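You operate a simulated robot arm through the tools that you are given. There is no shell and no other tool.

You are at the controls of a simulated robot arm. One attempt, no reset.

Task
Bleed the air line and move the hose plug to the green coupler.
Fine: shut the blue valve, red tap wide open till the line gauge reads zero, shut it; blue valve open again last.

It is judged by the outcome, as a careful person would: the job done as asked, and still so three seconds after it is handed in. It fails if anything else is knocked over, pushed out of place, dropped, spilled or broken.

Robot
A 6-joint arm with a two-finger gripper, fixed in place. Base frame: the origin is at the foot of the arm, x ahead of it, y to its left, z up. Readings come in mm, degrees, newtons and seconds.
With the tool pointing down near the work surface it reaches from about 140 to 680 mm from the base axis. Its first joint turns from -66.0 to 66.0 degrees. Payload 2.45 kg.
The TCP is the grasp point between the finger pads, 30 mm short of the fingertips. In the tool frame z runs along the fingers and y along their closing line. The gripper opens to 106 mm. The gripper's body begins 79 mm behind the TCP.
Orientation is that of the tool frame in the base frame, as [roll, pitch, yaw] about the fixed x, y, z axes, in that order (R = Rz(yaw) Ry(pitch) Rx(roll)). With the fingers straight down and closing along the base's y, the tool's x points along the base's -x, its y along +y and its z along -z.

Tools
- The arm moves only by the tool servo_tool. Its argument "plan" is a list of rows, each an object of numbers (a shift or turn left out is 0, a gripper value left out holds the last): "tx", "ty", "tz": the shift along the tool's x, y, z in units of 40 mm (1.0 is 40 mm); "rx", "ry", "rz": the turn, a rotation vector about the tool's x, y, z in units of 5 degrees (1.0 is 5 degrees); "jaw": the opening in per cent of the stroke, from 0 (shut) to 100 (fully open). In form: [{"tx": .., "ty": .., "tz": .., "rx": .., "ry": .., "rz": .., "jaw": ..}, ...]. A call has 1 to 20 rows; each row shifts and turns the commanded pose from where the row before left it, along the tool's axes as they then stand. A call with a number of a shift or a turn outside -1 to 1 is refused whole. Each row takes 0.2 s and may step no farther than 50 mm and 8.6 degrees from the row before; otherwise, or with a gripper value out of range, the whole call is refused. Where a pose cannot be reached the arm comes as near as it can. A force on the tool above 40 N (or 10 N above the force at the start of the call, whichever is more), or a blocked arm, ends the call early, and 0.2 s more pass. The fingers move at their own pace (about 153 mm/s each) and stop on an object; they squeeze with about 40 N. The grip force told is the motor's: it shows also when the fingers shut on nothing. Time passes only in rows, and 0.2 s behind the last, so rows that do not move let the fingers close. It gives the time, the measured TCP pose, the force on the tool (base axes), the opening and the grip force at its end, in the units of the frame above (readings bear some noise), with the torque about the TCP (base axes, N m) and any sound that the robot's microphone picked up.
- Cameras (640 x 400 px; columns grow to the right, rows downward): "scene" is fixed at [62.9, 411.3, 1426.4]; the picture's right is [-0.79, -0.61, 0.00], its down [-0.28, 0.36, -0.89] and it looks along [0.55, -0.70, -0.46] (base axes); focal length 286 px, centre (320, 200). "wrist" rides on the gripper at [76, -2, -106] in the tool frame; the picture's right is [0.02, 1.00, 0.00], its down [-0.78, 0.02, -0.62] and it looks along [-0.62, 0.01, 0.78] (tool axes); focal length 247 px, centre (320, 200). There is no depth. A picture from a camera that has moved, and an enlarged one, comes with that camera's place and axes in the base frame and with its lens. The place of the scene camera against the robot may be out by one fixed shift of up to 18 mm in any direction.
- grab_frame(camera): a new picture of that camera. It takes no simulated time.
- close_up(camera, box): a new picture of the part [left, top, right, bottom] of that camera's present view, enlarged. It takes no simulated time.
- sign_off(): hands the job in; it is judged then, once.

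Places have to be worked out from the pictures, the camera data and where the tool is seen. Open the gripper and draw the arm clear of the work before you hand the job in, unless the task says otherwise.

The tools are called after "Call:" as a command line: name --argument value ..., lists and objects as JSON in quotes. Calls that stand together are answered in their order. servo_tool: Moves the arm, as the interface text tells. Its arguments: {"type":"object","properties":{"plan":{"type":"array","items":{"type":"object","properties":{"tx":{"type":"number"},"ty":{"type":"number"},"tz":{"type":"number"},"rx":{"type":"number"},"ry":{"type":"number"},"rz":{"type":"number"},"jaw":{"type":"number"}}}}},"required":["plan"]} The other tools are called the same way: grab_frame (camera) takes a picture; close_up (camera, box) takes an enlarged picture of a part of a camera's view; sign_off () hands the job in.

At the start:

```text
time_s: 0.0
ee_pos: [291.9, 161.2, 1261.4]
tcp_rot: [179.9, 0.0, 180.0]
contact_force: [0.7, 0.1, 0.1]
wrist_torque: [-0.01, 0.02, -0.03]
opening: 106.2
grasp_force: 0.0
```

scene: 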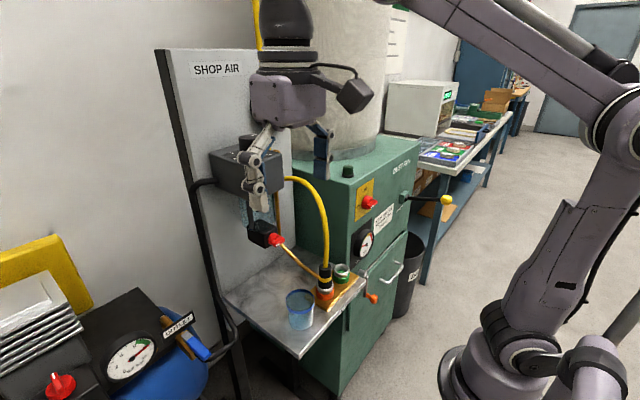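
wrist: 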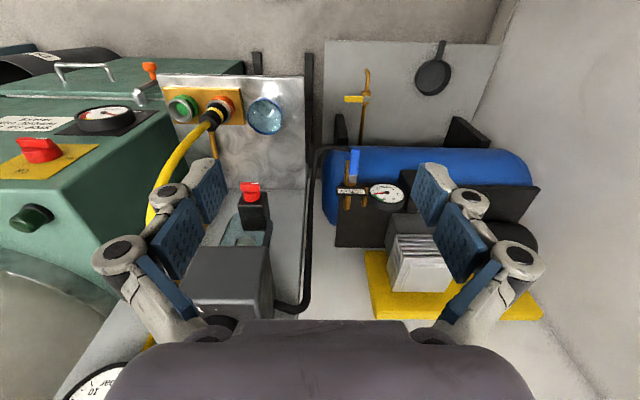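

I'll begin by looking closely at both views to identify the valves, gauge, plug and couplers.

Call:
close_up --camera "scene" --box '[200, 130, 420, 340]'

Call:
close_up --camera "scene" --box '[0, 220, 250, 400]'

Call:
close_up --camera "wrist" --box '[120, 50, 320, 190]'

Call:
close_up --camera "wrist" --box '[310, 130, 480, 250]'

Call:
close_up --camera "wrist" --box '[140, 150, 320, 330]'

```text
1.90 times, centred on (310, 235) of scene
camera zoom: at [62.9, 411.3, 1426.4], right [-0.79, -0.61, 0.0], down [-0.28, 0.36, -0.89], along [0.55, -0.7, -0.46], focal length 544 px, centre (339, 133)
```

zoom: 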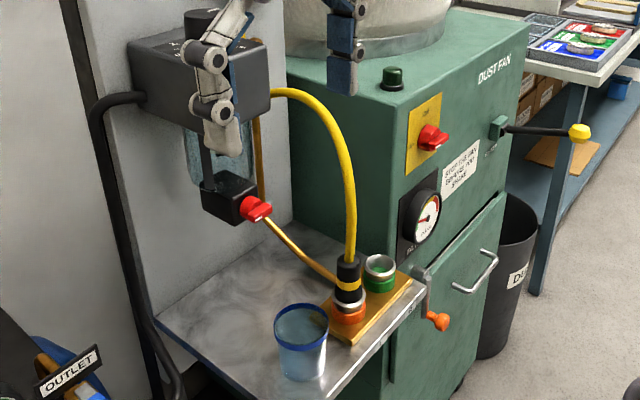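

```text
2.22 times, centred on (125, 310) of scene
camera zoom: at [62.9, 411.3, 1426.4], right [-0.79, -0.61, 0.0], down [-0.28, 0.36, -0.89], along [0.55, -0.7, -0.46], focal length 635 px, centre (753, -44)
```

zoom: 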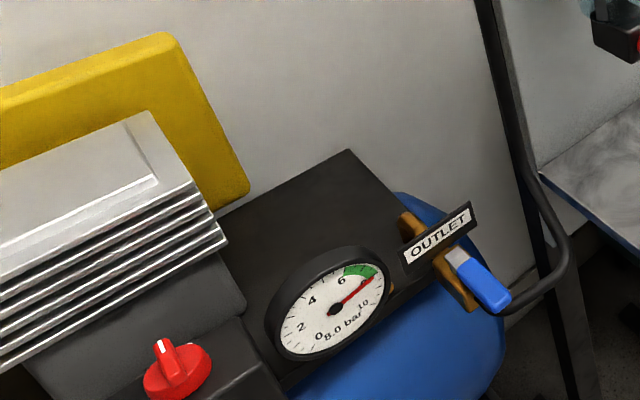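

```text
2.86 times, centred on (220, 120) of wrist
camera zoom: at [215.5, 158.4, 1367.6], right [-0.02, 1.0, 0.0], down [0.78, 0.02, 0.62], along [0.62, 0.01, -0.78], focal length 706 px, centre (606, 429)
```

zoom: 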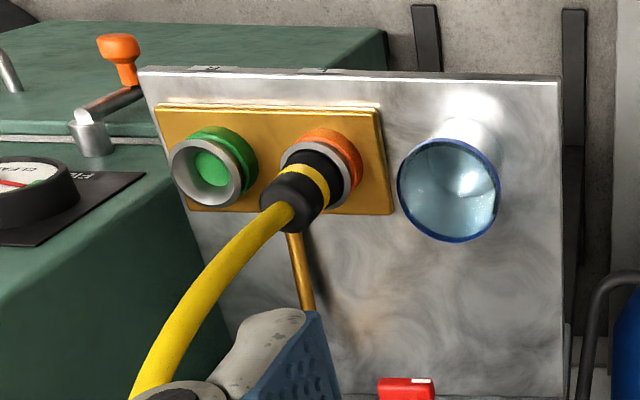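

```text
3.33 times, centred on (395, 190) of wrist
camera zoom: at [215.5, 158.4, 1367.6], right [-0.02, 1.0, 0.0], down [0.78, 0.02, 0.62], along [0.62, 0.01, -0.78], focal length 823 px, centre (70, 233)
```

zoom: 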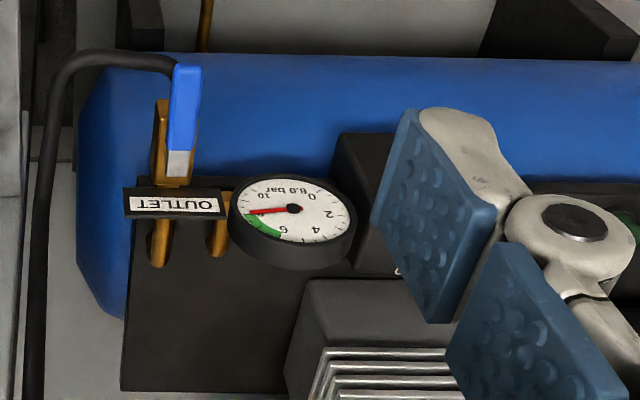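

```text
2.22 times, centred on (230, 240) of wrist
camera zoom: at [215.5, 158.4, 1367.6], right [-0.02, 1.0, 0.0], down [0.78, 0.02, 0.62], along [0.62, 0.01, -0.78], focal length 549 px, centre (520, 111)
```

zoom: 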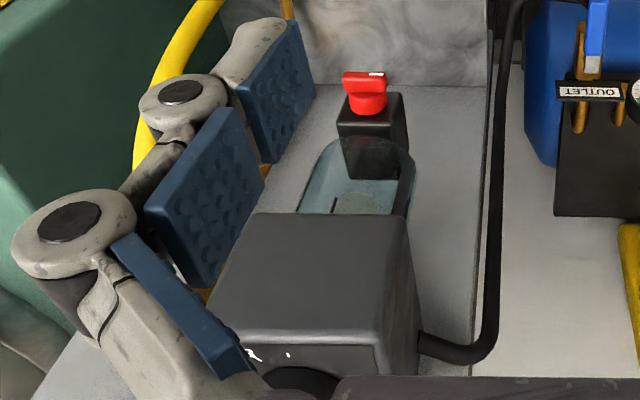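

The blue outlet valve looks to be at about (527, 248, 835), the red bleed tap near (487, 36, 1010), and the plug near (385, -38, 905). The gripper hides part of the panel, so I'll back off toward the base to uncover it and find the line gauge.

Call:
servo_tool --plan '[{"tx": 0.8, "ty": 0.5}, {"tx": 0.8, "ty": 0.5}, {"tx": 0.8, "ty": 0.5}, {}]'

Call:
grab_frame --camera "scene"

Call:
grab_frame --camera "wrist"

```text
time_s: 1.0
ee_pos: [195.4, 220.4, 1260.3]
tcp_rot: [180.0, 0.0, -179.9]
contact_force: [-0.2, 0.6, -0.4]
wrist_torque: [0.03, -0.01, -0.01]
opening: 106.1
grasp_force: 0.0
```

```text
taken
```

scene: 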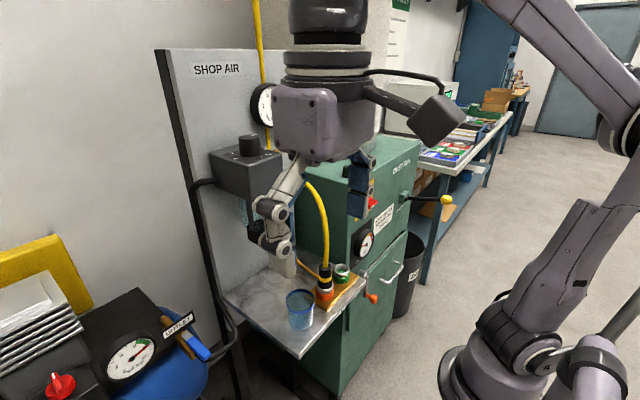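

```text
taken
camera wrist: at [119.1, 218.3, 1367.2], right [-0.02, 1.0, 0.0], down [0.78, 0.02, 0.62], along [0.62, 0.01, -0.78], focal length 247 px, centre (320, 200)
```

wrist: 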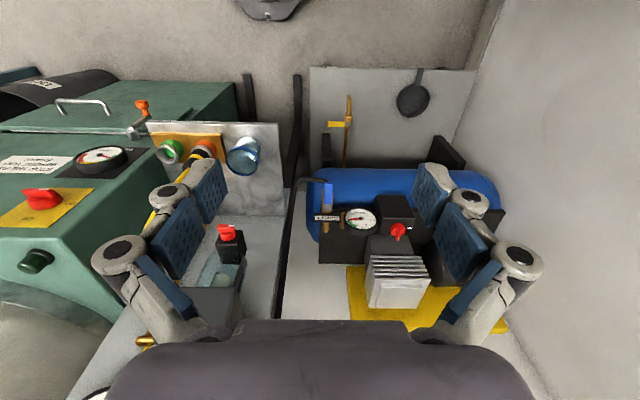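

The line gauge is on the panel by the SHOP AIR label, in view of the scene camera. Next I'll move over toward the blue valve for a closer look, staying high.

Call:
servo_tool --plan '[{"tx": -0.76, "ty": 0.09, "tz": 0.65}, {"tx": -0.76, "ty": 0.09, "tz": 0.65}, {"tx": -0.76, "ty": 0.09, "tz": 0.65}, {"tx": -0.76, "ty": 0.09, "tz": 0.65}, {"tx": -0.76, "ty": 0.09, "tz": 0.65}, {"tx": -0.76, "ty": 0.09, "tz": 0.65}, {"tx": -0.76, "ty": 0.09, "tz": 0.65}, {"tx": -0.76, "ty": 0.09, "tz": 0.65}, {}]'

Call:
grab_frame --camera "scene"

Call:
grab_frame --camera "wrist"

```text
time_s: 3.0
ee_pos: [438.6, 250.6, 1052.4]
tcp_rot: [180.0, 0.0, -179.9]
contact_force: [0.4, -0.4, 0.0]
wrist_torque: [-0.05, 0.01, 0.01]
opening: 106.0
grasp_force: 0.1
```

```text
taken
```

scene: 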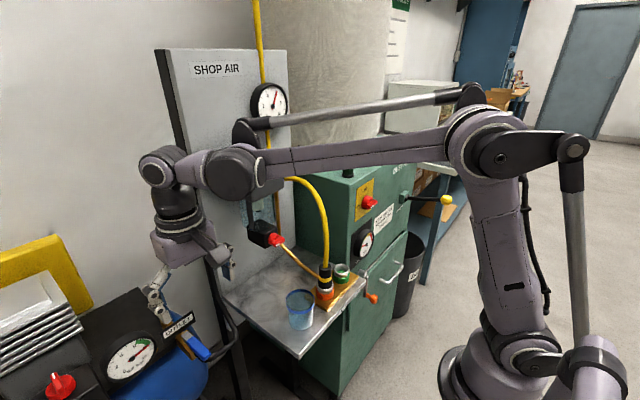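

```text
taken
camera wrist: at [362.4, 248.7, 1159.3], right [-0.02, 1.0, 0.0], down [0.78, 0.02, 0.62], along [0.62, 0.01, -0.78], focal length 247 px, centre (320, 200)
```

wrist: 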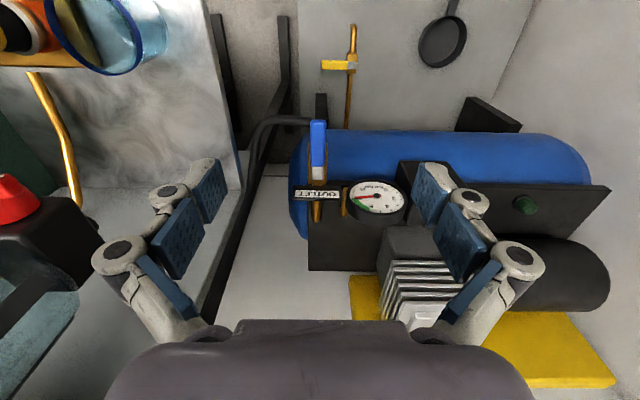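

Both the valve and line gauge are now visible, so I'll zoom in on them.

Call:
close_up --camera "wrist" --box '[270, 100, 430, 240]'

Call:
close_up --camera "scene" --box '[220, 60, 320, 140]'

Call:
close_up --camera "scene" --box '[90, 280, 240, 390]'

Call:
close_up --camera "scene" --box '[230, 170, 380, 340]'

```text
2.86 times, centred on (350, 170) of wrist
camera zoom: at [362.4, 248.7, 1159.3], right [-0.02, 1.0, 0.0], down [0.78, 0.02, 0.62], along [0.62, 0.01, -0.78], focal length 706 px, centre (234, 286)
```

zoom: 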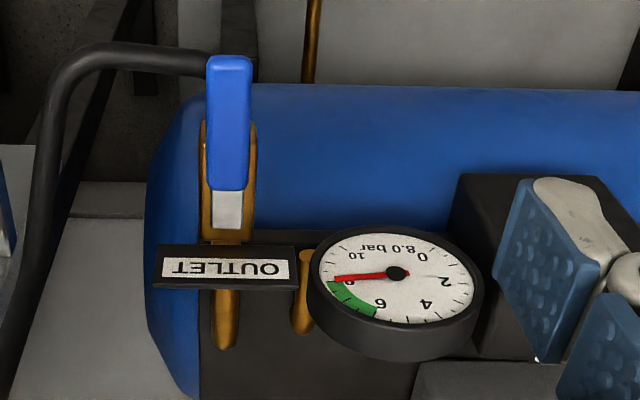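

```text
5.00 times, centred on (270, 100) of scene
camera zoom: at [62.9, 411.3, 1426.4], right [-0.79, -0.61, 0.0], down [-0.28, 0.36, -0.89], along [0.55, -0.7, -0.46], focal length 1428 px, centre (570, 700)
```

zoom: 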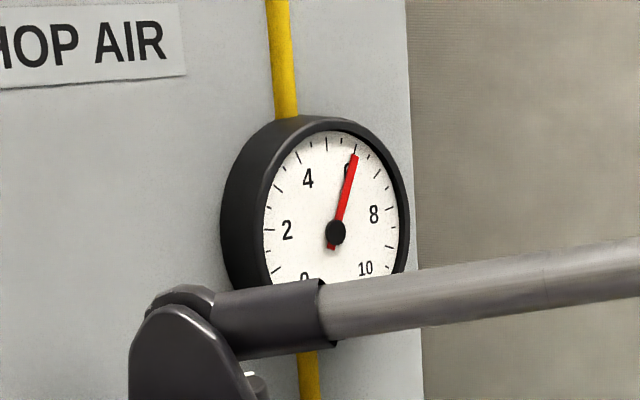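

```text
3.64 times, centred on (165, 335) of scene
camera zoom: at [62.9, 411.3, 1426.4], right [-0.79, -0.61, 0.0], down [-0.28, 0.36, -0.89], along [0.55, -0.7, -0.46], focal length 1039 px, centre (884, -291)
```

zoom: 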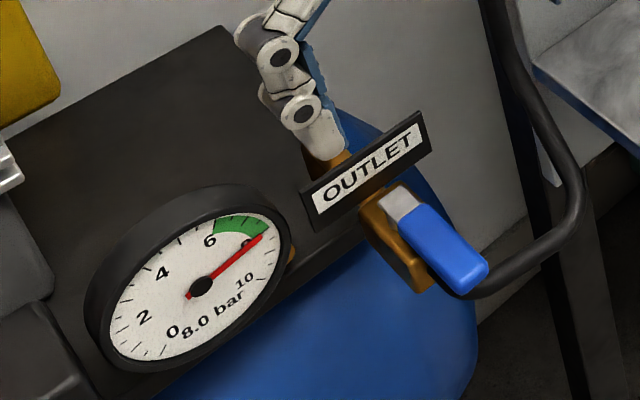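

```text
2.35 times, centred on (305, 255) of scene
camera zoom: at [62.9, 411.3, 1426.4], right [-0.79, -0.61, 0.0], down [-0.28, 0.36, -0.89], along [0.55, -0.7, -0.46], focal length 672 px, centre (355, 71)
```

zoom: 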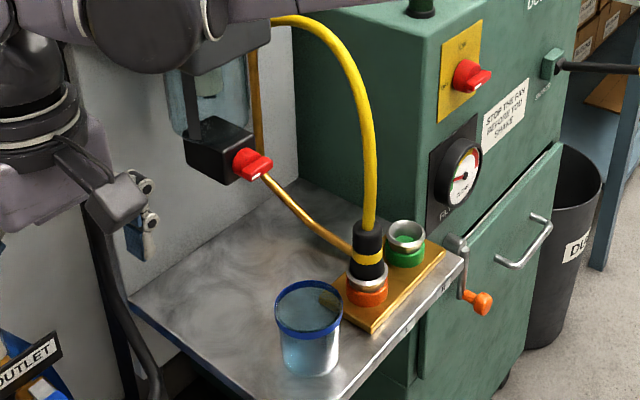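

The line gauge reads 6 bar. The blue lever is roughly horizontal at z≈833, pointing toward the robot from a pivot near (600, 246). I'll descend for a better look at which way it can swing and where the hose lies.

Call:
servo_tool --plan '[{"tz": 0.8, "tx": 0.2}, {"tz": 0.8, "tx": 0.2}, {"tz": 0.6, "tx": 0.1}, {}]'

Call:
grab_frame --camera "wrist"

Call:
close_up --camera "wrist" --box '[200, 80, 440, 240]'

```text
time_s: 4.0
ee_pos: [418.2, 250.0, 965.2]
tcp_rot: [180.0, 0.0, -180.0]
contact_force: [1.0, -0.8, -1.0]
wrist_torque: [-0.01, 0.01, 0.0]
opening: 106.1
grasp_force: 0.1
```

```text
taken
camera wrist: at [342.8, 247.9, 1071.6], right [-0.02, 1.0, 0.0], down [0.78, 0.02, 0.62], along [0.62, 0.01, -0.78], focal length 247 px, centre (320, 200)
```

wrist: 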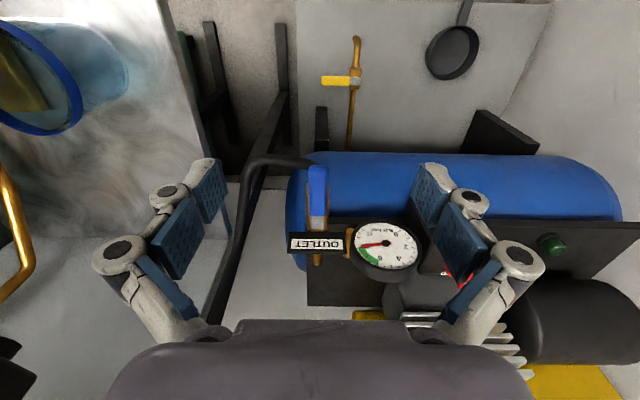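

```text
2.50 times, centred on (320, 160) of wrist
camera zoom: at [342.8, 247.9, 1071.6], right [-0.02, 1.0, 0.0], down [0.78, 0.02, 0.62], along [0.62, 0.01, -0.78], focal length 617 px, centre (320, 300)
```

zoom: 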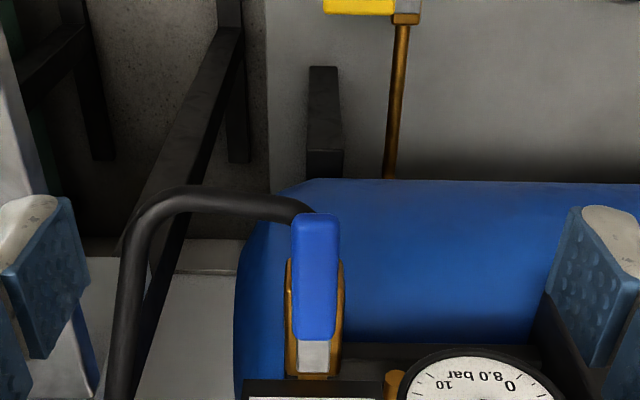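

The hose rises near (576, 145), so a swing toward -y looks obstructed, while +y passes above the tank gauge. I'll close the gripper to use it as a push-stub and place it beside the lever on its -y side, still above it.

Call:
servo_tool --plan '[{"jaw": 0, "ty": -0.24, "tx": -0.6, "tz": 0.37}, {"ty": -0.24, "tx": -0.6, "tz": 0.37}, {"ty": -0.24, "tx": -0.6, "tz": 0.37}, {"ty": -0.24, "tx": -0.6, "tz": 0.37}, {}, {}]'

Call:
grab_frame --camera "wrist"

Call:
grab_frame --camera "scene"

Call:
close_up --camera "scene" --box '[130, 270, 250, 380]'

Call:
close_up --camera "wrist" --box '[250, 120, 450, 260]'

```text
time_s: 5.4
ee_pos: [515.5, 212.6, 906.8]
tcp_rot: [180.0, 0.0, 180.0]
contact_force: [-0.5, 0.0, 1.0]
wrist_torque: [-0.01, 0.01, 0.02]
opening: 0.3
grasp_force: 28.7
```

```text
taken
camera wrist: at [439.2, 208.8, 1012.4], right [-0.02, 1.0, 0.0], down [0.78, 0.02, 0.62], along [0.62, 0.01, -0.78], focal length 247 px, centre (320, 200)
```

wrist: 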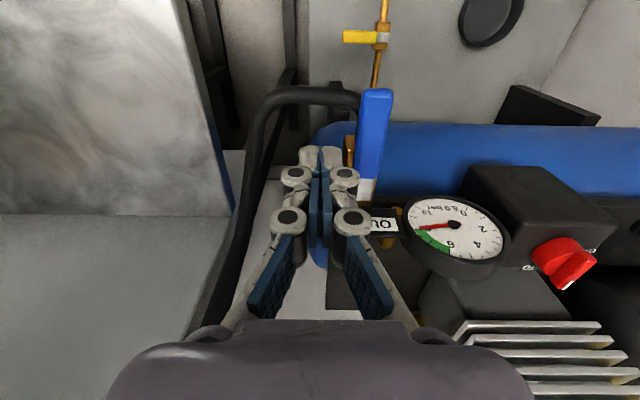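

```text
taken
```

scene: 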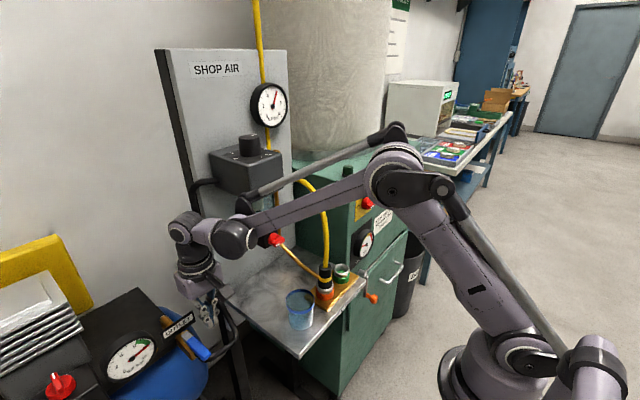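

```text
3.64 times, centred on (190, 325) of scene
camera zoom: at [62.9, 411.3, 1426.4], right [-0.79, -0.61, 0.0], down [-0.28, 0.36, -0.89], along [0.55, -0.7, -0.46], focal length 1039 px, centre (793, -254)
```

zoom: 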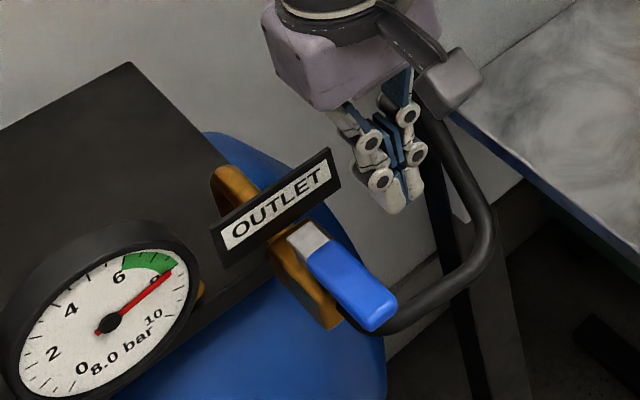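

```text
2.86 times, centred on (350, 190) of wrist
camera zoom: at [439.2, 208.8, 1012.4], right [-0.02, 1.0, 0.0], down [0.78, 0.02, 0.62], along [0.62, 0.01, -0.78], focal length 706 px, centre (234, 229)
```

zoom: 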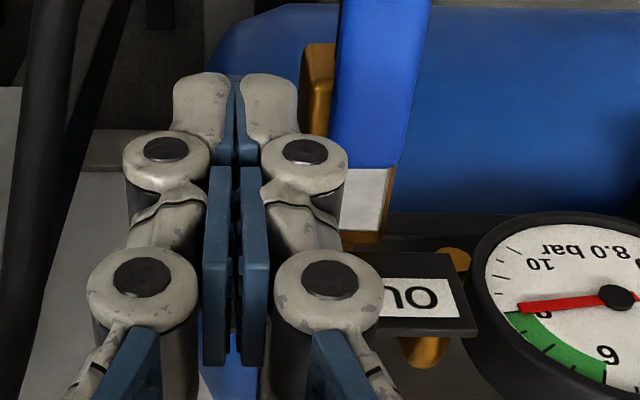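

The lever spans about z 830–846 and y 237–259. I'll shift a bit further -y for clearance and descend beside the lever so that the tip is at about z=834.

Call:
servo_tool --plan '[{"ty": -0.35}, {"tz": 0.5}, {"tz": 0.57}, {}]'

Call:
close_up --camera "wrist" --box '[250, 80, 450, 220]'

Call:
close_up --camera "scene" --box '[130, 270, 250, 380]'

```text
time_s: 6.4
ee_pos: [514.9, 197.2, 863.1]
tcp_rot: [180.0, 0.0, 180.0]
contact_force: [0.3, -0.2, -0.4]
wrist_torque: [0.02, -0.01, -0.02]
opening: 0.2
grasp_force: 28.9
```

```text
2.86 times, centred on (350, 150) of wrist
camera zoom: at [439.1, 194.8, 969.2], right [-0.02, 1.0, 0.0], down [0.78, 0.02, 0.62], along [0.62, 0.01, -0.78], focal length 706 px, centre (234, 343)
```

zoom: 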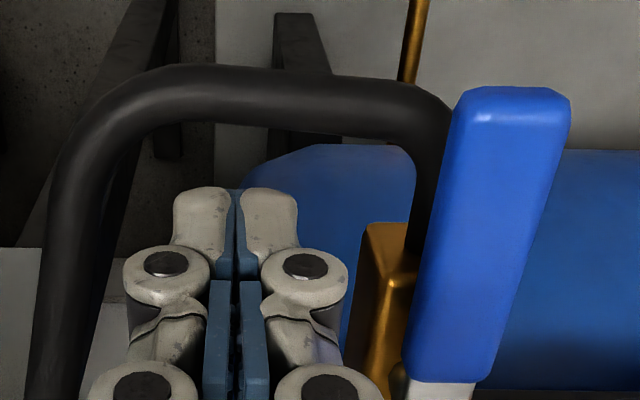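

```text
3.64 times, centred on (190, 325) of scene
camera zoom: at [62.9, 411.3, 1426.4], right [-0.79, -0.61, 0.0], down [-0.28, 0.36, -0.89], along [0.55, -0.7, -0.46], focal length 1039 px, centre (793, -254)
```

zoom: 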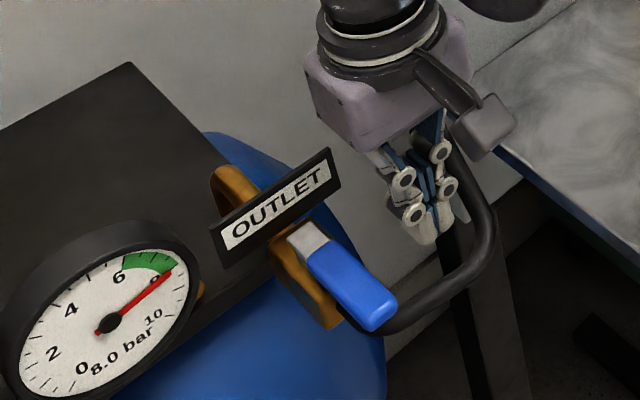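

Clear of the lever on the -y side, with the brass body's top at about 807. I'll drop 5 mm more and push gently toward +y as a first test of the swing direction.

Call:
servo_tool --plan '[{"tz": 0.12}, {"ty": 0.3}, {"ty": 0.3}, {"ty": 0.3}, {"ty": 0.3}, {"ty": 0.3}, {}]'

Call:
close_up --camera "wrist" --box '[250, 80, 450, 220]'

Call:
close_up --camera "scene" --box '[130, 270, 250, 380]'

```text
time_s: 8.0
ee_pos: [514.7, 257.8, 858.6]
tcp_rot: [179.9, 0.0, -179.9]
contact_force: [-0.7, -0.7, -0.2]
wrist_torque: [0.01, -0.01, 0.02]
opening: 0.0
grasp_force: 28.9
```

```text
2.86 times, centred on (350, 150) of wrist
camera zoom: at [438.9, 255.4, 965.4], right [-0.02, 1.0, 0.0], down [0.78, 0.02, 0.62], along [0.62, 0.01, -0.78], focal length 706 px, centre (234, 343)
```

zoom: 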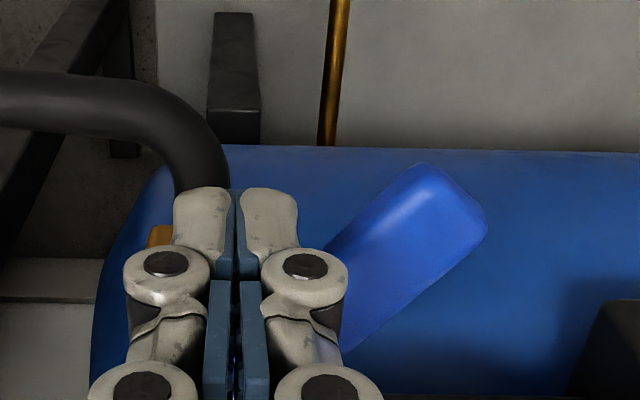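

```text
3.64 times, centred on (190, 325) of scene
camera zoom: at [62.9, 411.3, 1426.4], right [-0.79, -0.61, 0.0], down [-0.28, 0.36, -0.89], along [0.55, -0.7, -0.46], focal length 1039 px, centre (793, -254)
```

zoom: 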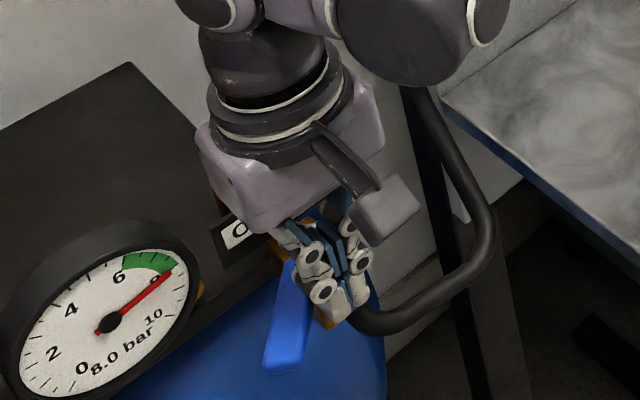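

The lever turns freely toward +y and is now about 33° along. I'll continue along the arc.

Call:
servo_tool --plan '[{"tx": -0.15, "ty": 0.375}, {"tx": -0.22, "ty": 0.375}, {"tx": -0.25, "ty": 0.3}, {"tx": -0.2, "ty": 0.2}, {}]'

Call:
close_up --camera "wrist" --box '[250, 80, 450, 220]'

Call:
close_up --camera "scene" --box '[130, 270, 250, 380]'

```text
time_s: 9.2
ee_pos: [545.9, 308.3, 859.2]
tcp_rot: [-179.8, -0.3, -179.9]
contact_force: [-18.4, -6.7, -0.6]
wrist_torque: [-0.15, 0.42, -0.14]
opening: 5.8
grasp_force: 28.6
```

```text
2.86 times, centred on (350, 150) of wrist
camera zoom: at [470.8, 305.5, 965.8], right [-0.02, 1.0, 0.0], down [0.79, 0.02, 0.62], along [0.62, 0.01, -0.79], focal length 706 px, centre (234, 343)
```

zoom: 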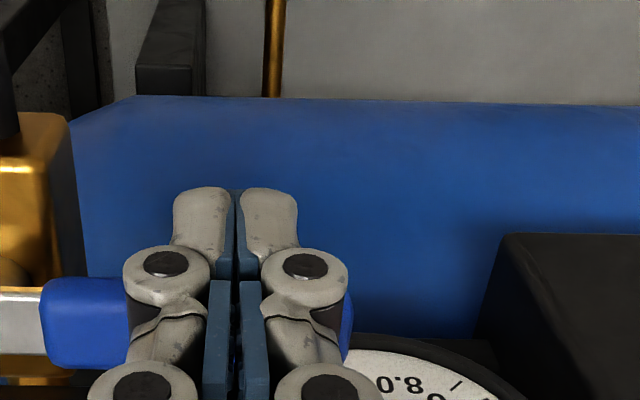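

```text
3.64 times, centred on (190, 325) of scene
camera zoom: at [62.5, 411.2, 1426.5], right [-0.79, -0.61, 0.0], down [-0.28, 0.36, -0.89], along [0.55, -0.7, -0.46], focal length 1039 px, centre (793, -254)
```

zoom: 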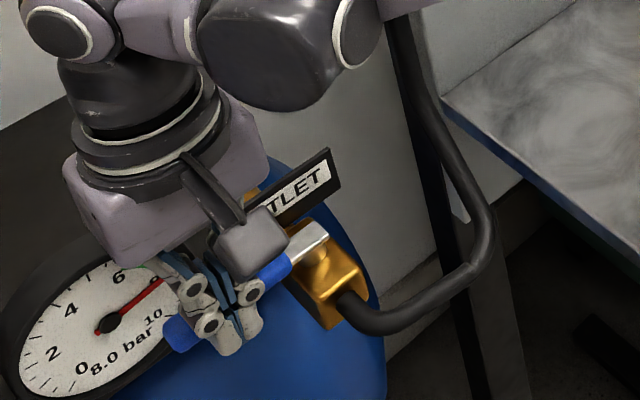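

The lever is now crosswise with the stop felt (18 N). I'll back off, rise, and check the valve.

Call:
servo_tool --plan '[{"tx": 0.4}, {"tx": 0.4}, {"tz": -0.9}, {"tz": -0.9, "tx": 0.4}, {"tz": -0.9, "tx": 0.4}, {}]'

Call:
close_up --camera "wrist" --box '[200, 80, 440, 240]'

Call:
close_up --camera "scene" --box '[130, 270, 250, 380]'

Call:
grab_frame --camera "scene"

```text
time_s: 10.6
ee_pos: [482.6, 308.0, 967.7]
tcp_rot: [180.0, 0.0, 180.0]
contact_force: [0.7, 0.5, 0.9]
wrist_torque: [-0.02, 0.06, 0.04]
opening: 0.0
grasp_force: 28.9
```

```text
2.50 times, centred on (320, 160) of wrist
camera zoom: at [407.4, 305.4, 1073.3], right [-0.02, 1.0, 0.0], down [0.78, 0.02, 0.62], along [0.62, 0.01, -0.78], focal length 617 px, centre (320, 300)
```

zoom: 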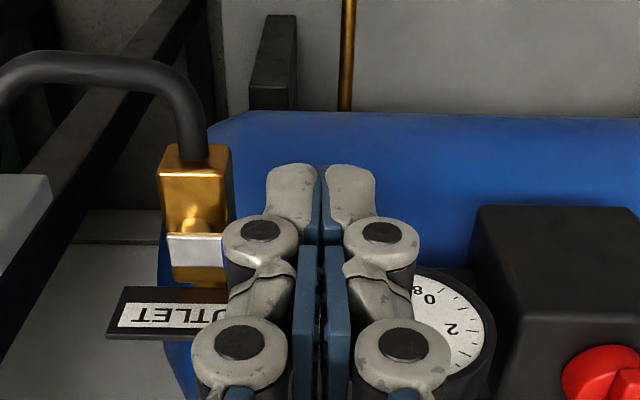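

```text
3.64 times, centred on (190, 325) of scene
camera zoom: at [62.9, 411.3, 1426.4], right [-0.79, -0.61, 0.0], down [-0.28, 0.36, -0.89], along [0.55, -0.7, -0.46], focal length 1039 px, centre (793, -254)
```

zoom: 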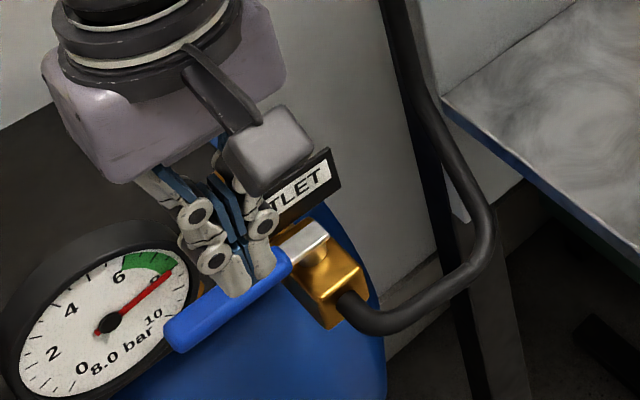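

```text
taken
```

scene: 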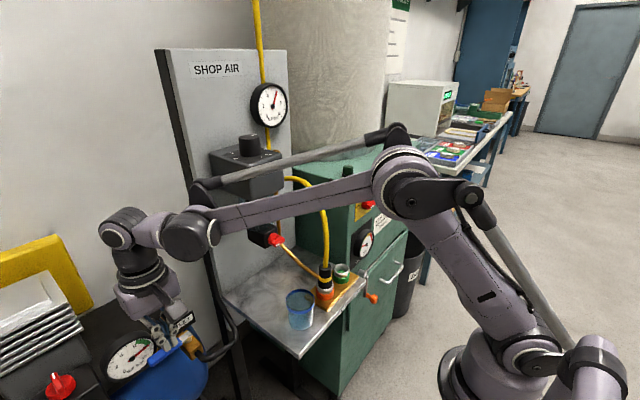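

The valve lever is crosswise, so it's shut; the line gauge still shows pressure. Now I'll go up and back and across to look at the red tap, couplers and cup from the wrist camera with the jaws open.

Call:
servo_tool --plan '[{"tx": 0.8, "tz": -0.8, "jaw": 100}, {"tx": 0.8, "tz": -0.8}, {"tx": 0.8, "tz": -0.8}, {"tx": 0.8, "tz": -0.8}, {"tx": 0.8, "tz": -0.8}, {"ty": -1}, {"ty": -1}, {"ty": -1}, {"ty": -1}, {"ty": -1}, {"ty": -1}, {"ty": -1}, {}]'

Call:
grab_frame --camera "wrist"

Call:
grab_frame --camera "scene"

Call:
close_up --camera "wrist" --box '[230, 0, 430, 140]'

Call:
close_up --camera "wrist" --box '[230, 140, 430, 300]'

```text
time_s: 13.4
ee_pos: [323.3, 25.2, 1126.8]
tcp_rot: [-179.9, -0.1, -179.9]
contact_force: [-0.2, -0.3, -0.4]
wrist_torque: [-0.03, -0.03, 0.0]
opening: 106.1
grasp_force: 0.1
```

```text
taken
camera wrist: at [247.8, 23.4, 1232.5], right [-0.02, 1.0, 0.0], down [0.78, 0.02, 0.62], along [0.62, 0.01, -0.78], focal length 247 px, centre (320, 200)
```

wrist: 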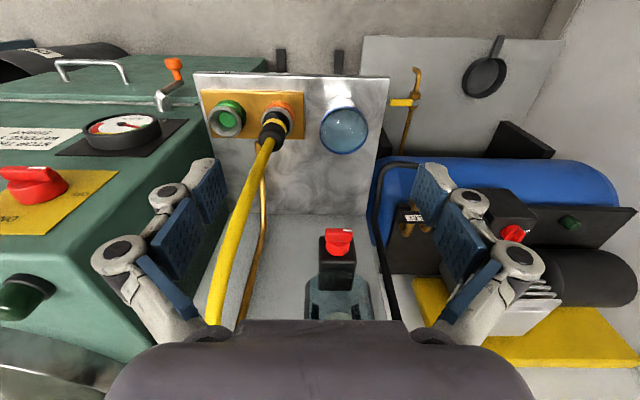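

```text
taken
```

scene: 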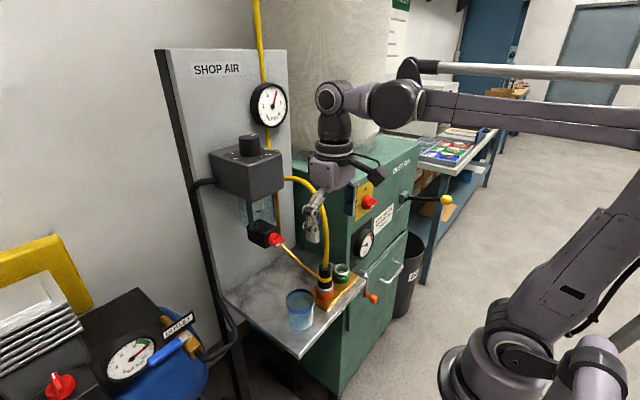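

```text
2.86 times, centred on (330, 70) of wrist
camera zoom: at [247.8, 23.4, 1232.5], right [-0.02, 1.0, 0.0], down [0.78, 0.02, 0.62], along [0.62, 0.01, -0.78], focal length 706 px, centre (291, 571)
```

zoom: 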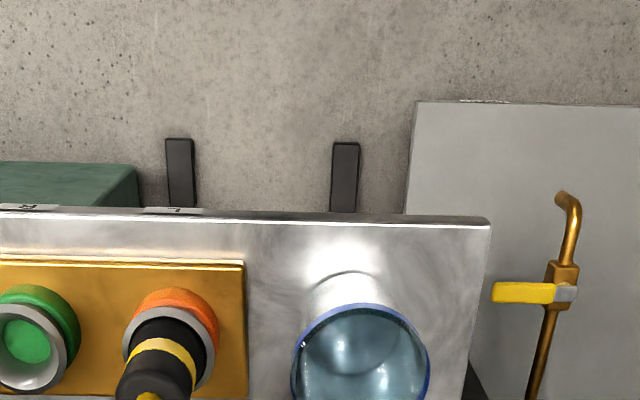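

```text
2.50 times, centred on (330, 220) of wrist
camera zoom: at [247.8, 23.4, 1232.5], right [-0.02, 1.0, 0.0], down [0.78, 0.02, 0.62], along [0.62, 0.01, -0.78], focal length 617 px, centre (295, 150)
```

zoom: 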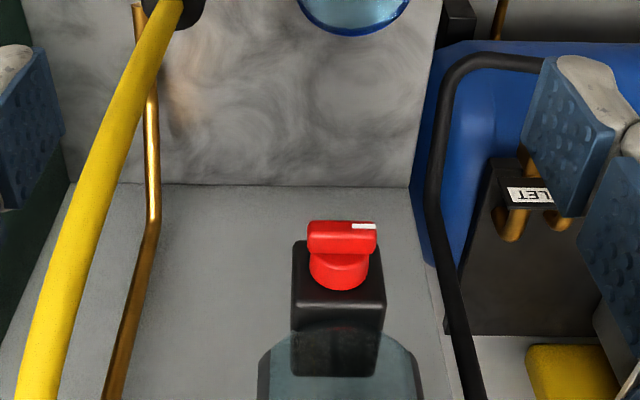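

The tap knob is a bar handle along y with a white mark on its +y end, centered near (451, 48, 1039), turning about the x-axis. I'll move nearer and begin tilting the tool to point along +x so I can grip the bar.

Call:
servo_tool --plan '[{"tx": -0.6, "ty": 0.28, "tz": 0.2}, {"tx": -0.6, "ty": 0.28, "tz": 0.2}, {"ry": -1}, {"ry": -1}, {"ry": -1}, {"ry": -1}, {"ry": -1}, {"ry": -1}, {"ry": -1}, {"ry": -1}, {"ry": -1}, {}]'

Call:
grab_frame --camera "wrist"

Call:
grab_frame --camera "scene"

```text
time_s: 16.0
ee_pos: [371.5, 50.4, 1110.5]
tcp_rot: [-180.0, 45.1, -179.9]
contact_force: [-0.7, 0.2, -0.8]
wrist_torque: [0.0, -0.02, 0.03]
opening: 105.8
grasp_force: 0.0
```

```text
taken
camera wrist: at [243.0, 47.6, 1131.7], right [-0.02, 1.0, -0.01], down [0.11, 0.02, 0.99], along [0.99, 0.01, -0.11], focal length 247 px, centre (320, 200)
```

wrist: 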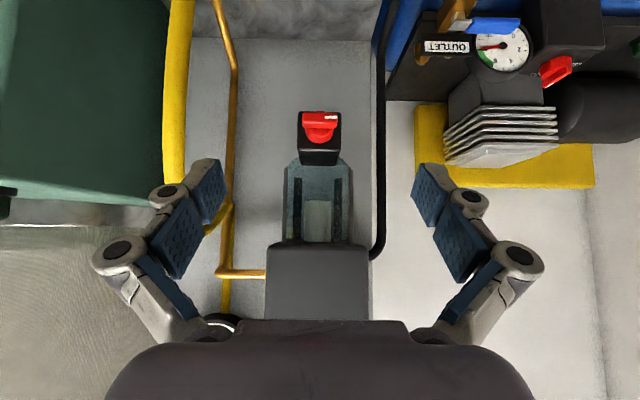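

```text
taken
```

scene: 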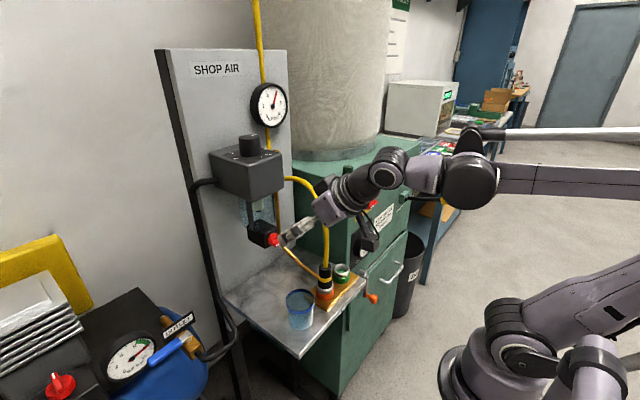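

Good frontal (upside-down) view of the tap. I'll zoom in to see its markings and shape.

Call:
close_up --camera "wrist" --box '[275, 95, 365, 175]'

Call:
close_up --camera "wrist" --box '[150, 0, 400, 320]'

Call:
close_up --camera "scene" --box '[210, 180, 390, 340]'

```text
5.00 times, centred on (320, 135) of wrist
camera zoom: at [243.0, 47.6, 1131.7], right [-0.02, 1.0, -0.01], down [0.11, 0.02, 0.99], along [0.99, 0.01, -0.11], focal length 1235 px, centre (320, 525)
```

zoom: 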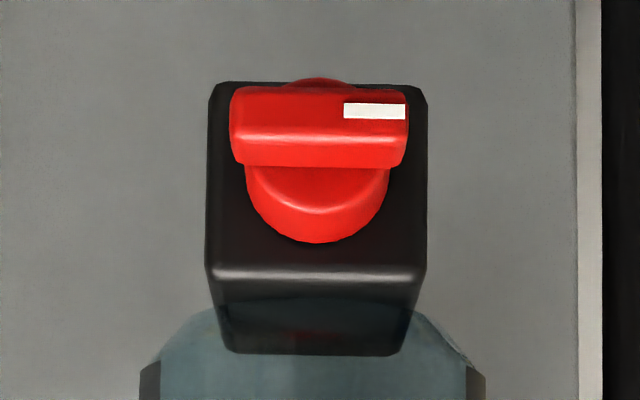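

```text
1.25 times, centred on (275, 160) of wrist
camera zoom: at [243.0, 47.6, 1131.7], right [-0.02, 1.0, -0.01], down [0.11, 0.02, 0.99], along [0.99, 0.01, -0.11], focal length 309 px, centre (376, 250)
```

zoom: 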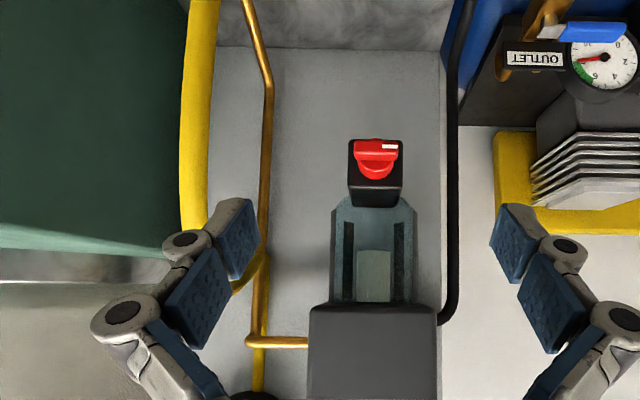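

```text
2.50 times, centred on (300, 260) of scene
camera zoom: at [62.9, 411.3, 1426.4], right [-0.79, -0.61, 0.0], down [-0.28, 0.36, -0.89], along [0.55, -0.7, -0.46], focal length 714 px, centre (370, 50)
```

zoom: 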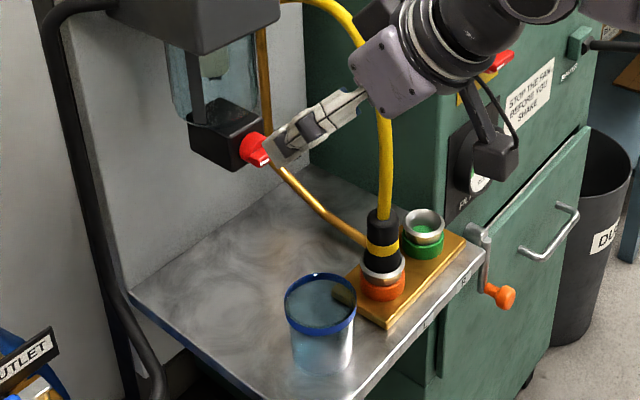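

The bar spans about x 447–460, 31 mm long, about 11 mm tall, in front of a round hub, with the block face at about x=472. I'll finish the tilt to horizontal and then roll +90° so that the jaws close vertically.

Call:
servo_tool --plan '[{"ry": -1}, {"ry": -1}, {"ry": -1}, {"ry": -1}, {"ry": -1}, {"ry": -1}, {"ry": -1}, {"ry": -1}, {"ry": -1}, {}]'

Call:
servo_tool --plan '[{"rz": 1}, {"rz": 1}, {"rz": 1}, {"rz": 1}, {"rz": 1}, {"rz": 1}, {"rz": 1}, {"rz": 1}, {"rz": 1}, {"rz": 1}, {"rz": 1}, {"rz": 1}, {"rz": 1}, {"rz": 1}, {"rz": 1}, {"rz": 1}, {"rz": 1}, {"rz": 1}, {}]'

Call:
grab_frame --camera "wrist"

Call:
grab_frame --camera "scene"

```text
time_s: 18.2
ee_pos: [372.1, 49.1, 1109.5]
tcp_rot: [24.3, 89.8, 24.4]
contact_force: [0.2, -0.2, -0.3]
wrist_torque: [-0.06, 0.0, -0.01]
opening: 106.0
grasp_force: 0.1
```

```text
time_s: 22.2
ee_pos: [375.2, 36.9, 1110.1]
tcp_rot: [91.5, 0.2, 90.6]
contact_force: [0.1, 0.7, 0.1]
wrist_torque: [0.0, -0.01, -0.02]
opening: 106.2
grasp_force: 0.1
out of reach, approached as far as the arm can: row 18
```

```text
taken
camera wrist: at [268.3, 112.1, 1111.4], right [0.03, 0.03, 1.0], down [-0.61, -0.79, 0.04], along [0.79, -0.61, -0.01], focal length 247 px, centre (320, 200)
```

wrist: 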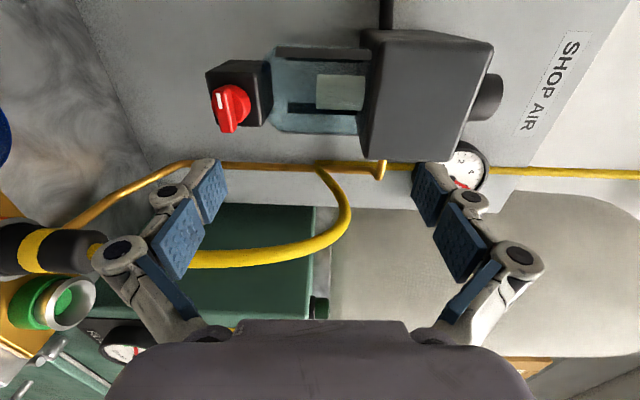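

```text
taken
```

scene: 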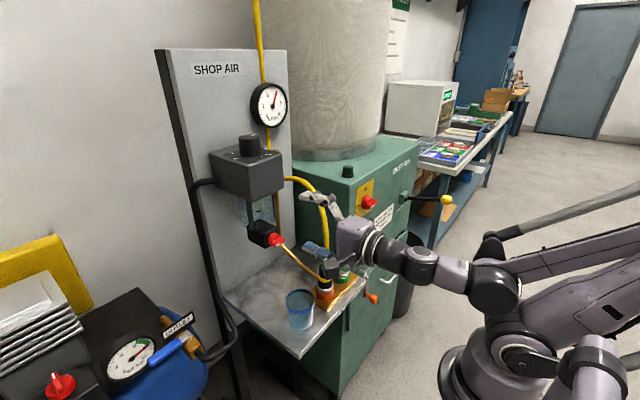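

The tool is now horizontal with the jaws closing vertically (slightly at the edge of reach). The wrist view shows the tap bar to the front; I'll narrow the jaws and move down to tap height while staying in front of it.

Call:
servo_tool --plan '[{"ty": -0.6, "jaw": 35}, {"ty": -0.6}, {"ty": -0.6}, {}, {}]'

Call:
grab_frame --camera "wrist"

Call:
grab_frame --camera "scene"

```text
time_s: 23.4
ee_pos: [391.2, 19.2, 1069.2]
tcp_rot: [90.8, 0.2, 90.3]
contact_force: [-0.3, 0.5, 0.7]
wrist_torque: [0.01, -0.01, 0.03]
opening: 37.2
grasp_force: 0.1
out of reach, approached as far as the arm can: row 1, 2, 3
```

```text
taken
camera wrist: at [284.1, 94.5, 1070.1], right [0.01, 0.02, 1.0], down [-0.62, -0.79, 0.03], along [0.79, -0.62, 0.0], focal length 247 px, centre (320, 200)
```

wrist: 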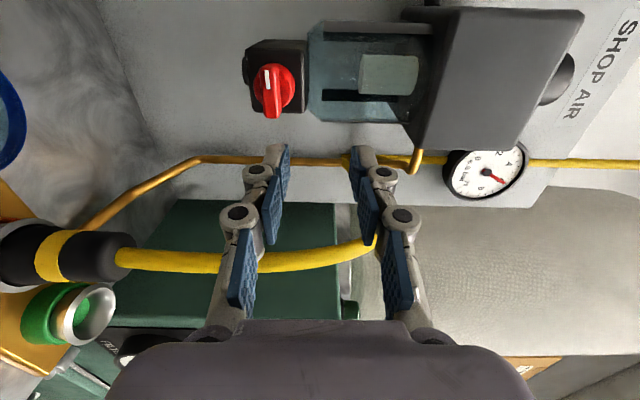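

```text
taken
```

scene: 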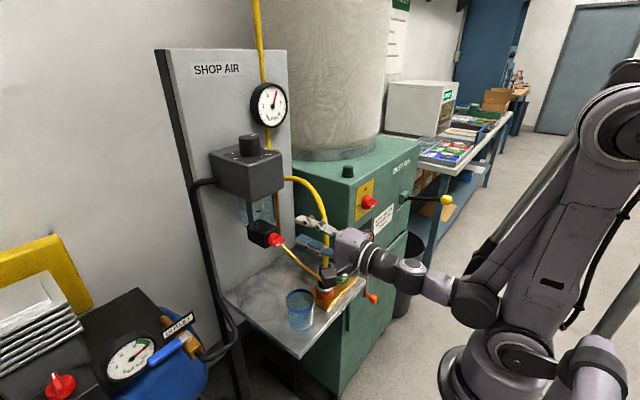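

At this low, near pose the arm can't hold the rolled horizontal orientation and drifts toward the hose, so gripping this way isn't good. The bar can instead be swept with the closed fingertip from above, so I'll undo the roll and bring the tool back to a mostly downward orientation.

Call:
servo_tool --plan '[{"ty": 0.6}, {"ty": 0.6}, {"ty": 0.6}, {"rz": -1}, {"rz": -1}, {"rz": -1}, {"rz": -1}, {"rz": -1}, {"rz": -1}, {"rz": -1}, {"rz": -1}, {"rz": -1}, {"rz": -1}, {"rz": -1}, {"rz": -1}, {"rz": -1}, {"rz": -1}, {"rz": -1}, {"rz": -1}, {}]'

```text
time_s: 27.6
ee_pos: [378.9, 12.1, 1140.7]
tcp_rot: [89.7, 80.0, 90.0]
contact_force: [-0.5, 0.6, -0.2]
wrist_torque: [0.02, -0.01, -0.01]
opening: 37.3
grasp_force: 0.1
out of reach, approached as far as the arm can: row 1
```

Call:
servo_tool --plan '[{"rz": -1}, {"rz": -1}, {"ry": 1, "jaw": 0}, {"ry": 1}, {"ry": 1}, {"ry": 1}, {"ry": 1}, {"ry": 1}, {"ry": 1}, {"ry": 1}, {"ry": 1}, {"ry": 1}, {"ry": 1}, {"ry": 1}, {"ry": 1}, {}]'

Call:
grab_frame --camera "wrist"

```text
time_s: 31.0
ee_pos: [378.7, 12.9, 1139.7]
tcp_rot: [-180.0, 25.1, 180.0]
contact_force: [0.3, 0.0, -0.2]
wrist_torque: [-0.01, 0.01, 0.0]
opening: 0.0
grasp_force: 28.7
```

```text
taken
camera wrist: at [264.2, 9.9, 1204.3], right [-0.02, 1.0, -0.01], down [0.45, 0.02, 0.89], along [0.89, 0.01, -0.45], focal length 247 px, centre (320, 200)
```

wrist: 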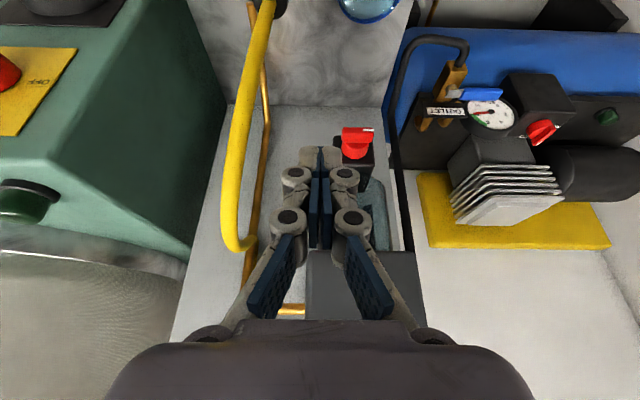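

The tool is now tilted 25° with fingertips forward. I'll open the jaws to ~50 mm so they can straddle the knob, and position the +y finger's inner face just beyond the knob axis, above the marked end of the bar.

Call:
servo_tool --plan '[{"tx": -0.243, "ty": 0.133, "tz": 0.553, "jaw": 47}, {"tx": -0.243, "ty": 0.133, "tz": 0.553}, {"tx": -0.243, "ty": 0.133, "tz": 0.553}, {}]'

Call:
grab_frame --camera "wrist"

Call:
close_up --camera "wrist" --box '[250, 80, 410, 220]'

Call:
close_up --camera "scene" --box '[220, 80, 340, 280]'

```text
time_s: 32.0
ee_pos: [432.1, 28.5, 1091.9]
tcp_rot: [179.9, 25.0, -180.0]
contact_force: [0.3, -0.1, -0.1]
wrist_torque: [-0.01, 0.01, 0.05]
opening: 49.7
grasp_force: 0.1
```

```text
taken
camera wrist: at [318.7, 26.3, 1156.4], right [-0.02, 1.0, -0.01], down [0.45, 0.02, 0.89], along [0.89, 0.01, -0.45], focal length 247 px, centre (320, 200)
```

wrist: 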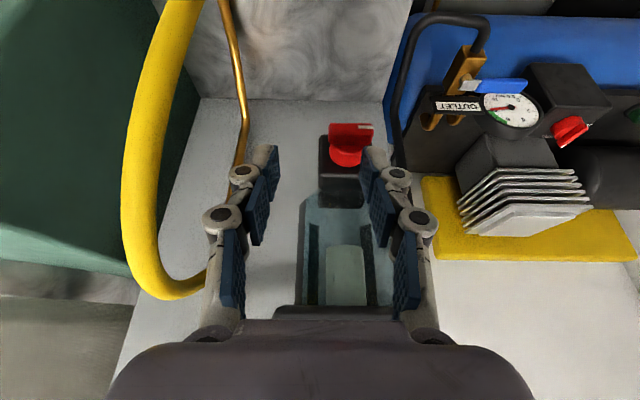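

```text
2.86 times, centred on (330, 150) of wrist
camera zoom: at [318.7, 26.3, 1156.4], right [-0.02, 1.0, -0.01], down [0.45, 0.02, 0.89], along [0.89, 0.01, -0.45], focal length 706 px, centre (291, 343)
```

zoom: 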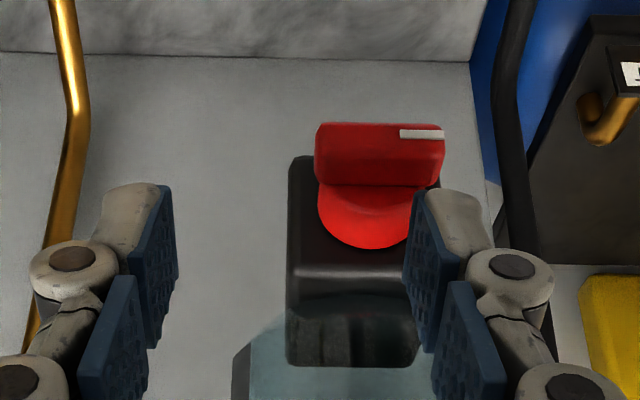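

```text
2.00 times, centred on (280, 180) of scene
camera zoom: at [62.9, 411.3, 1426.4], right [-0.79, -0.61, 0.0], down [-0.28, 0.36, -0.89], along [0.55, -0.7, -0.46], focal length 571 px, centre (400, 240)
```

zoom: 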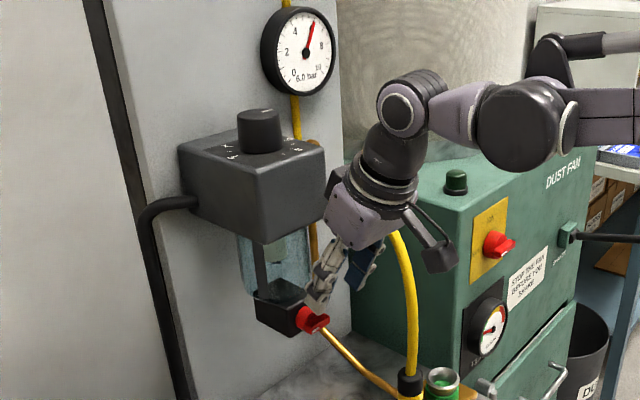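

The +y finger is over the marked end. I'll descend slowly and watch whether the bar turns (line gauge currently 6.0 bar).

Call:
servo_tool --plan '[{"tx": 0.097, "ty": 0.03, "tz": 0.208}, {"tx": 0.097, "tz": 0.208}, {"tx": 0.097, "tz": 0.208}, {}]'

Call:
close_up --camera "wrist" --box '[250, 80, 410, 220]'

Call:
close_up --camera "scene" --box '[220, 80, 340, 280]'

```text
time_s: 33.0
ee_pos: [433.2, 30.6, 1065.3]
tcp_rot: [179.9, 25.2, -180.0]
contact_force: [1.4, 3.7, 15.1]
wrist_torque: [0.55, -0.2, 0.01]
opening: 55.3
grasp_force: 3.3
```

```text
2.86 times, centred on (330, 150) of wrist
camera zoom: at [319.0, 27.6, 1129.5], right [-0.02, 1.0, -0.01], down [0.44, 0.02, 0.9], along [0.9, 0.01, -0.44], focal length 706 px, centre (291, 343)
```

zoom: 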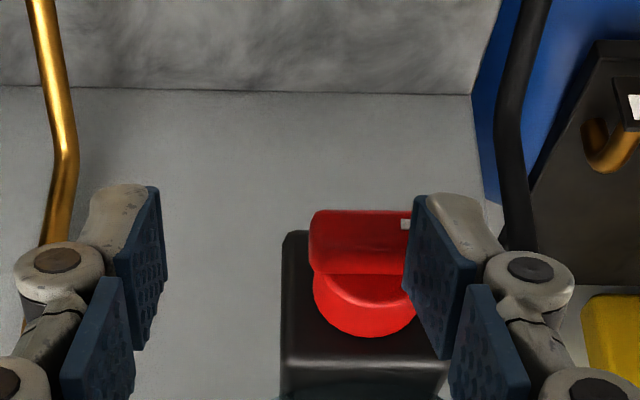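

```text
2.00 times, centred on (280, 180) of scene
camera zoom: at [62.7, 411.4, 1426.4], right [-0.79, -0.61, 0.0], down [-0.28, 0.36, -0.89], along [0.55, -0.7, -0.46], focal length 571 px, centre (400, 240)
```

zoom: 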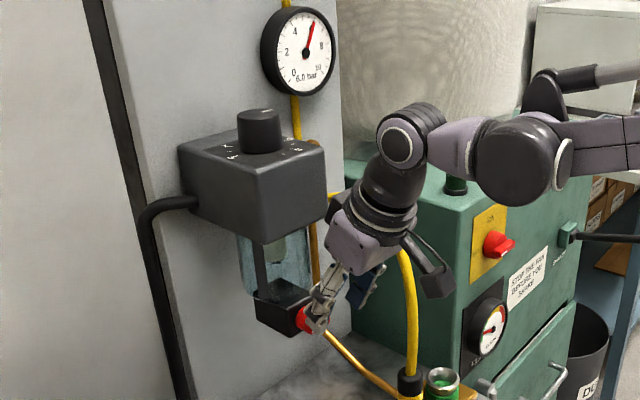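

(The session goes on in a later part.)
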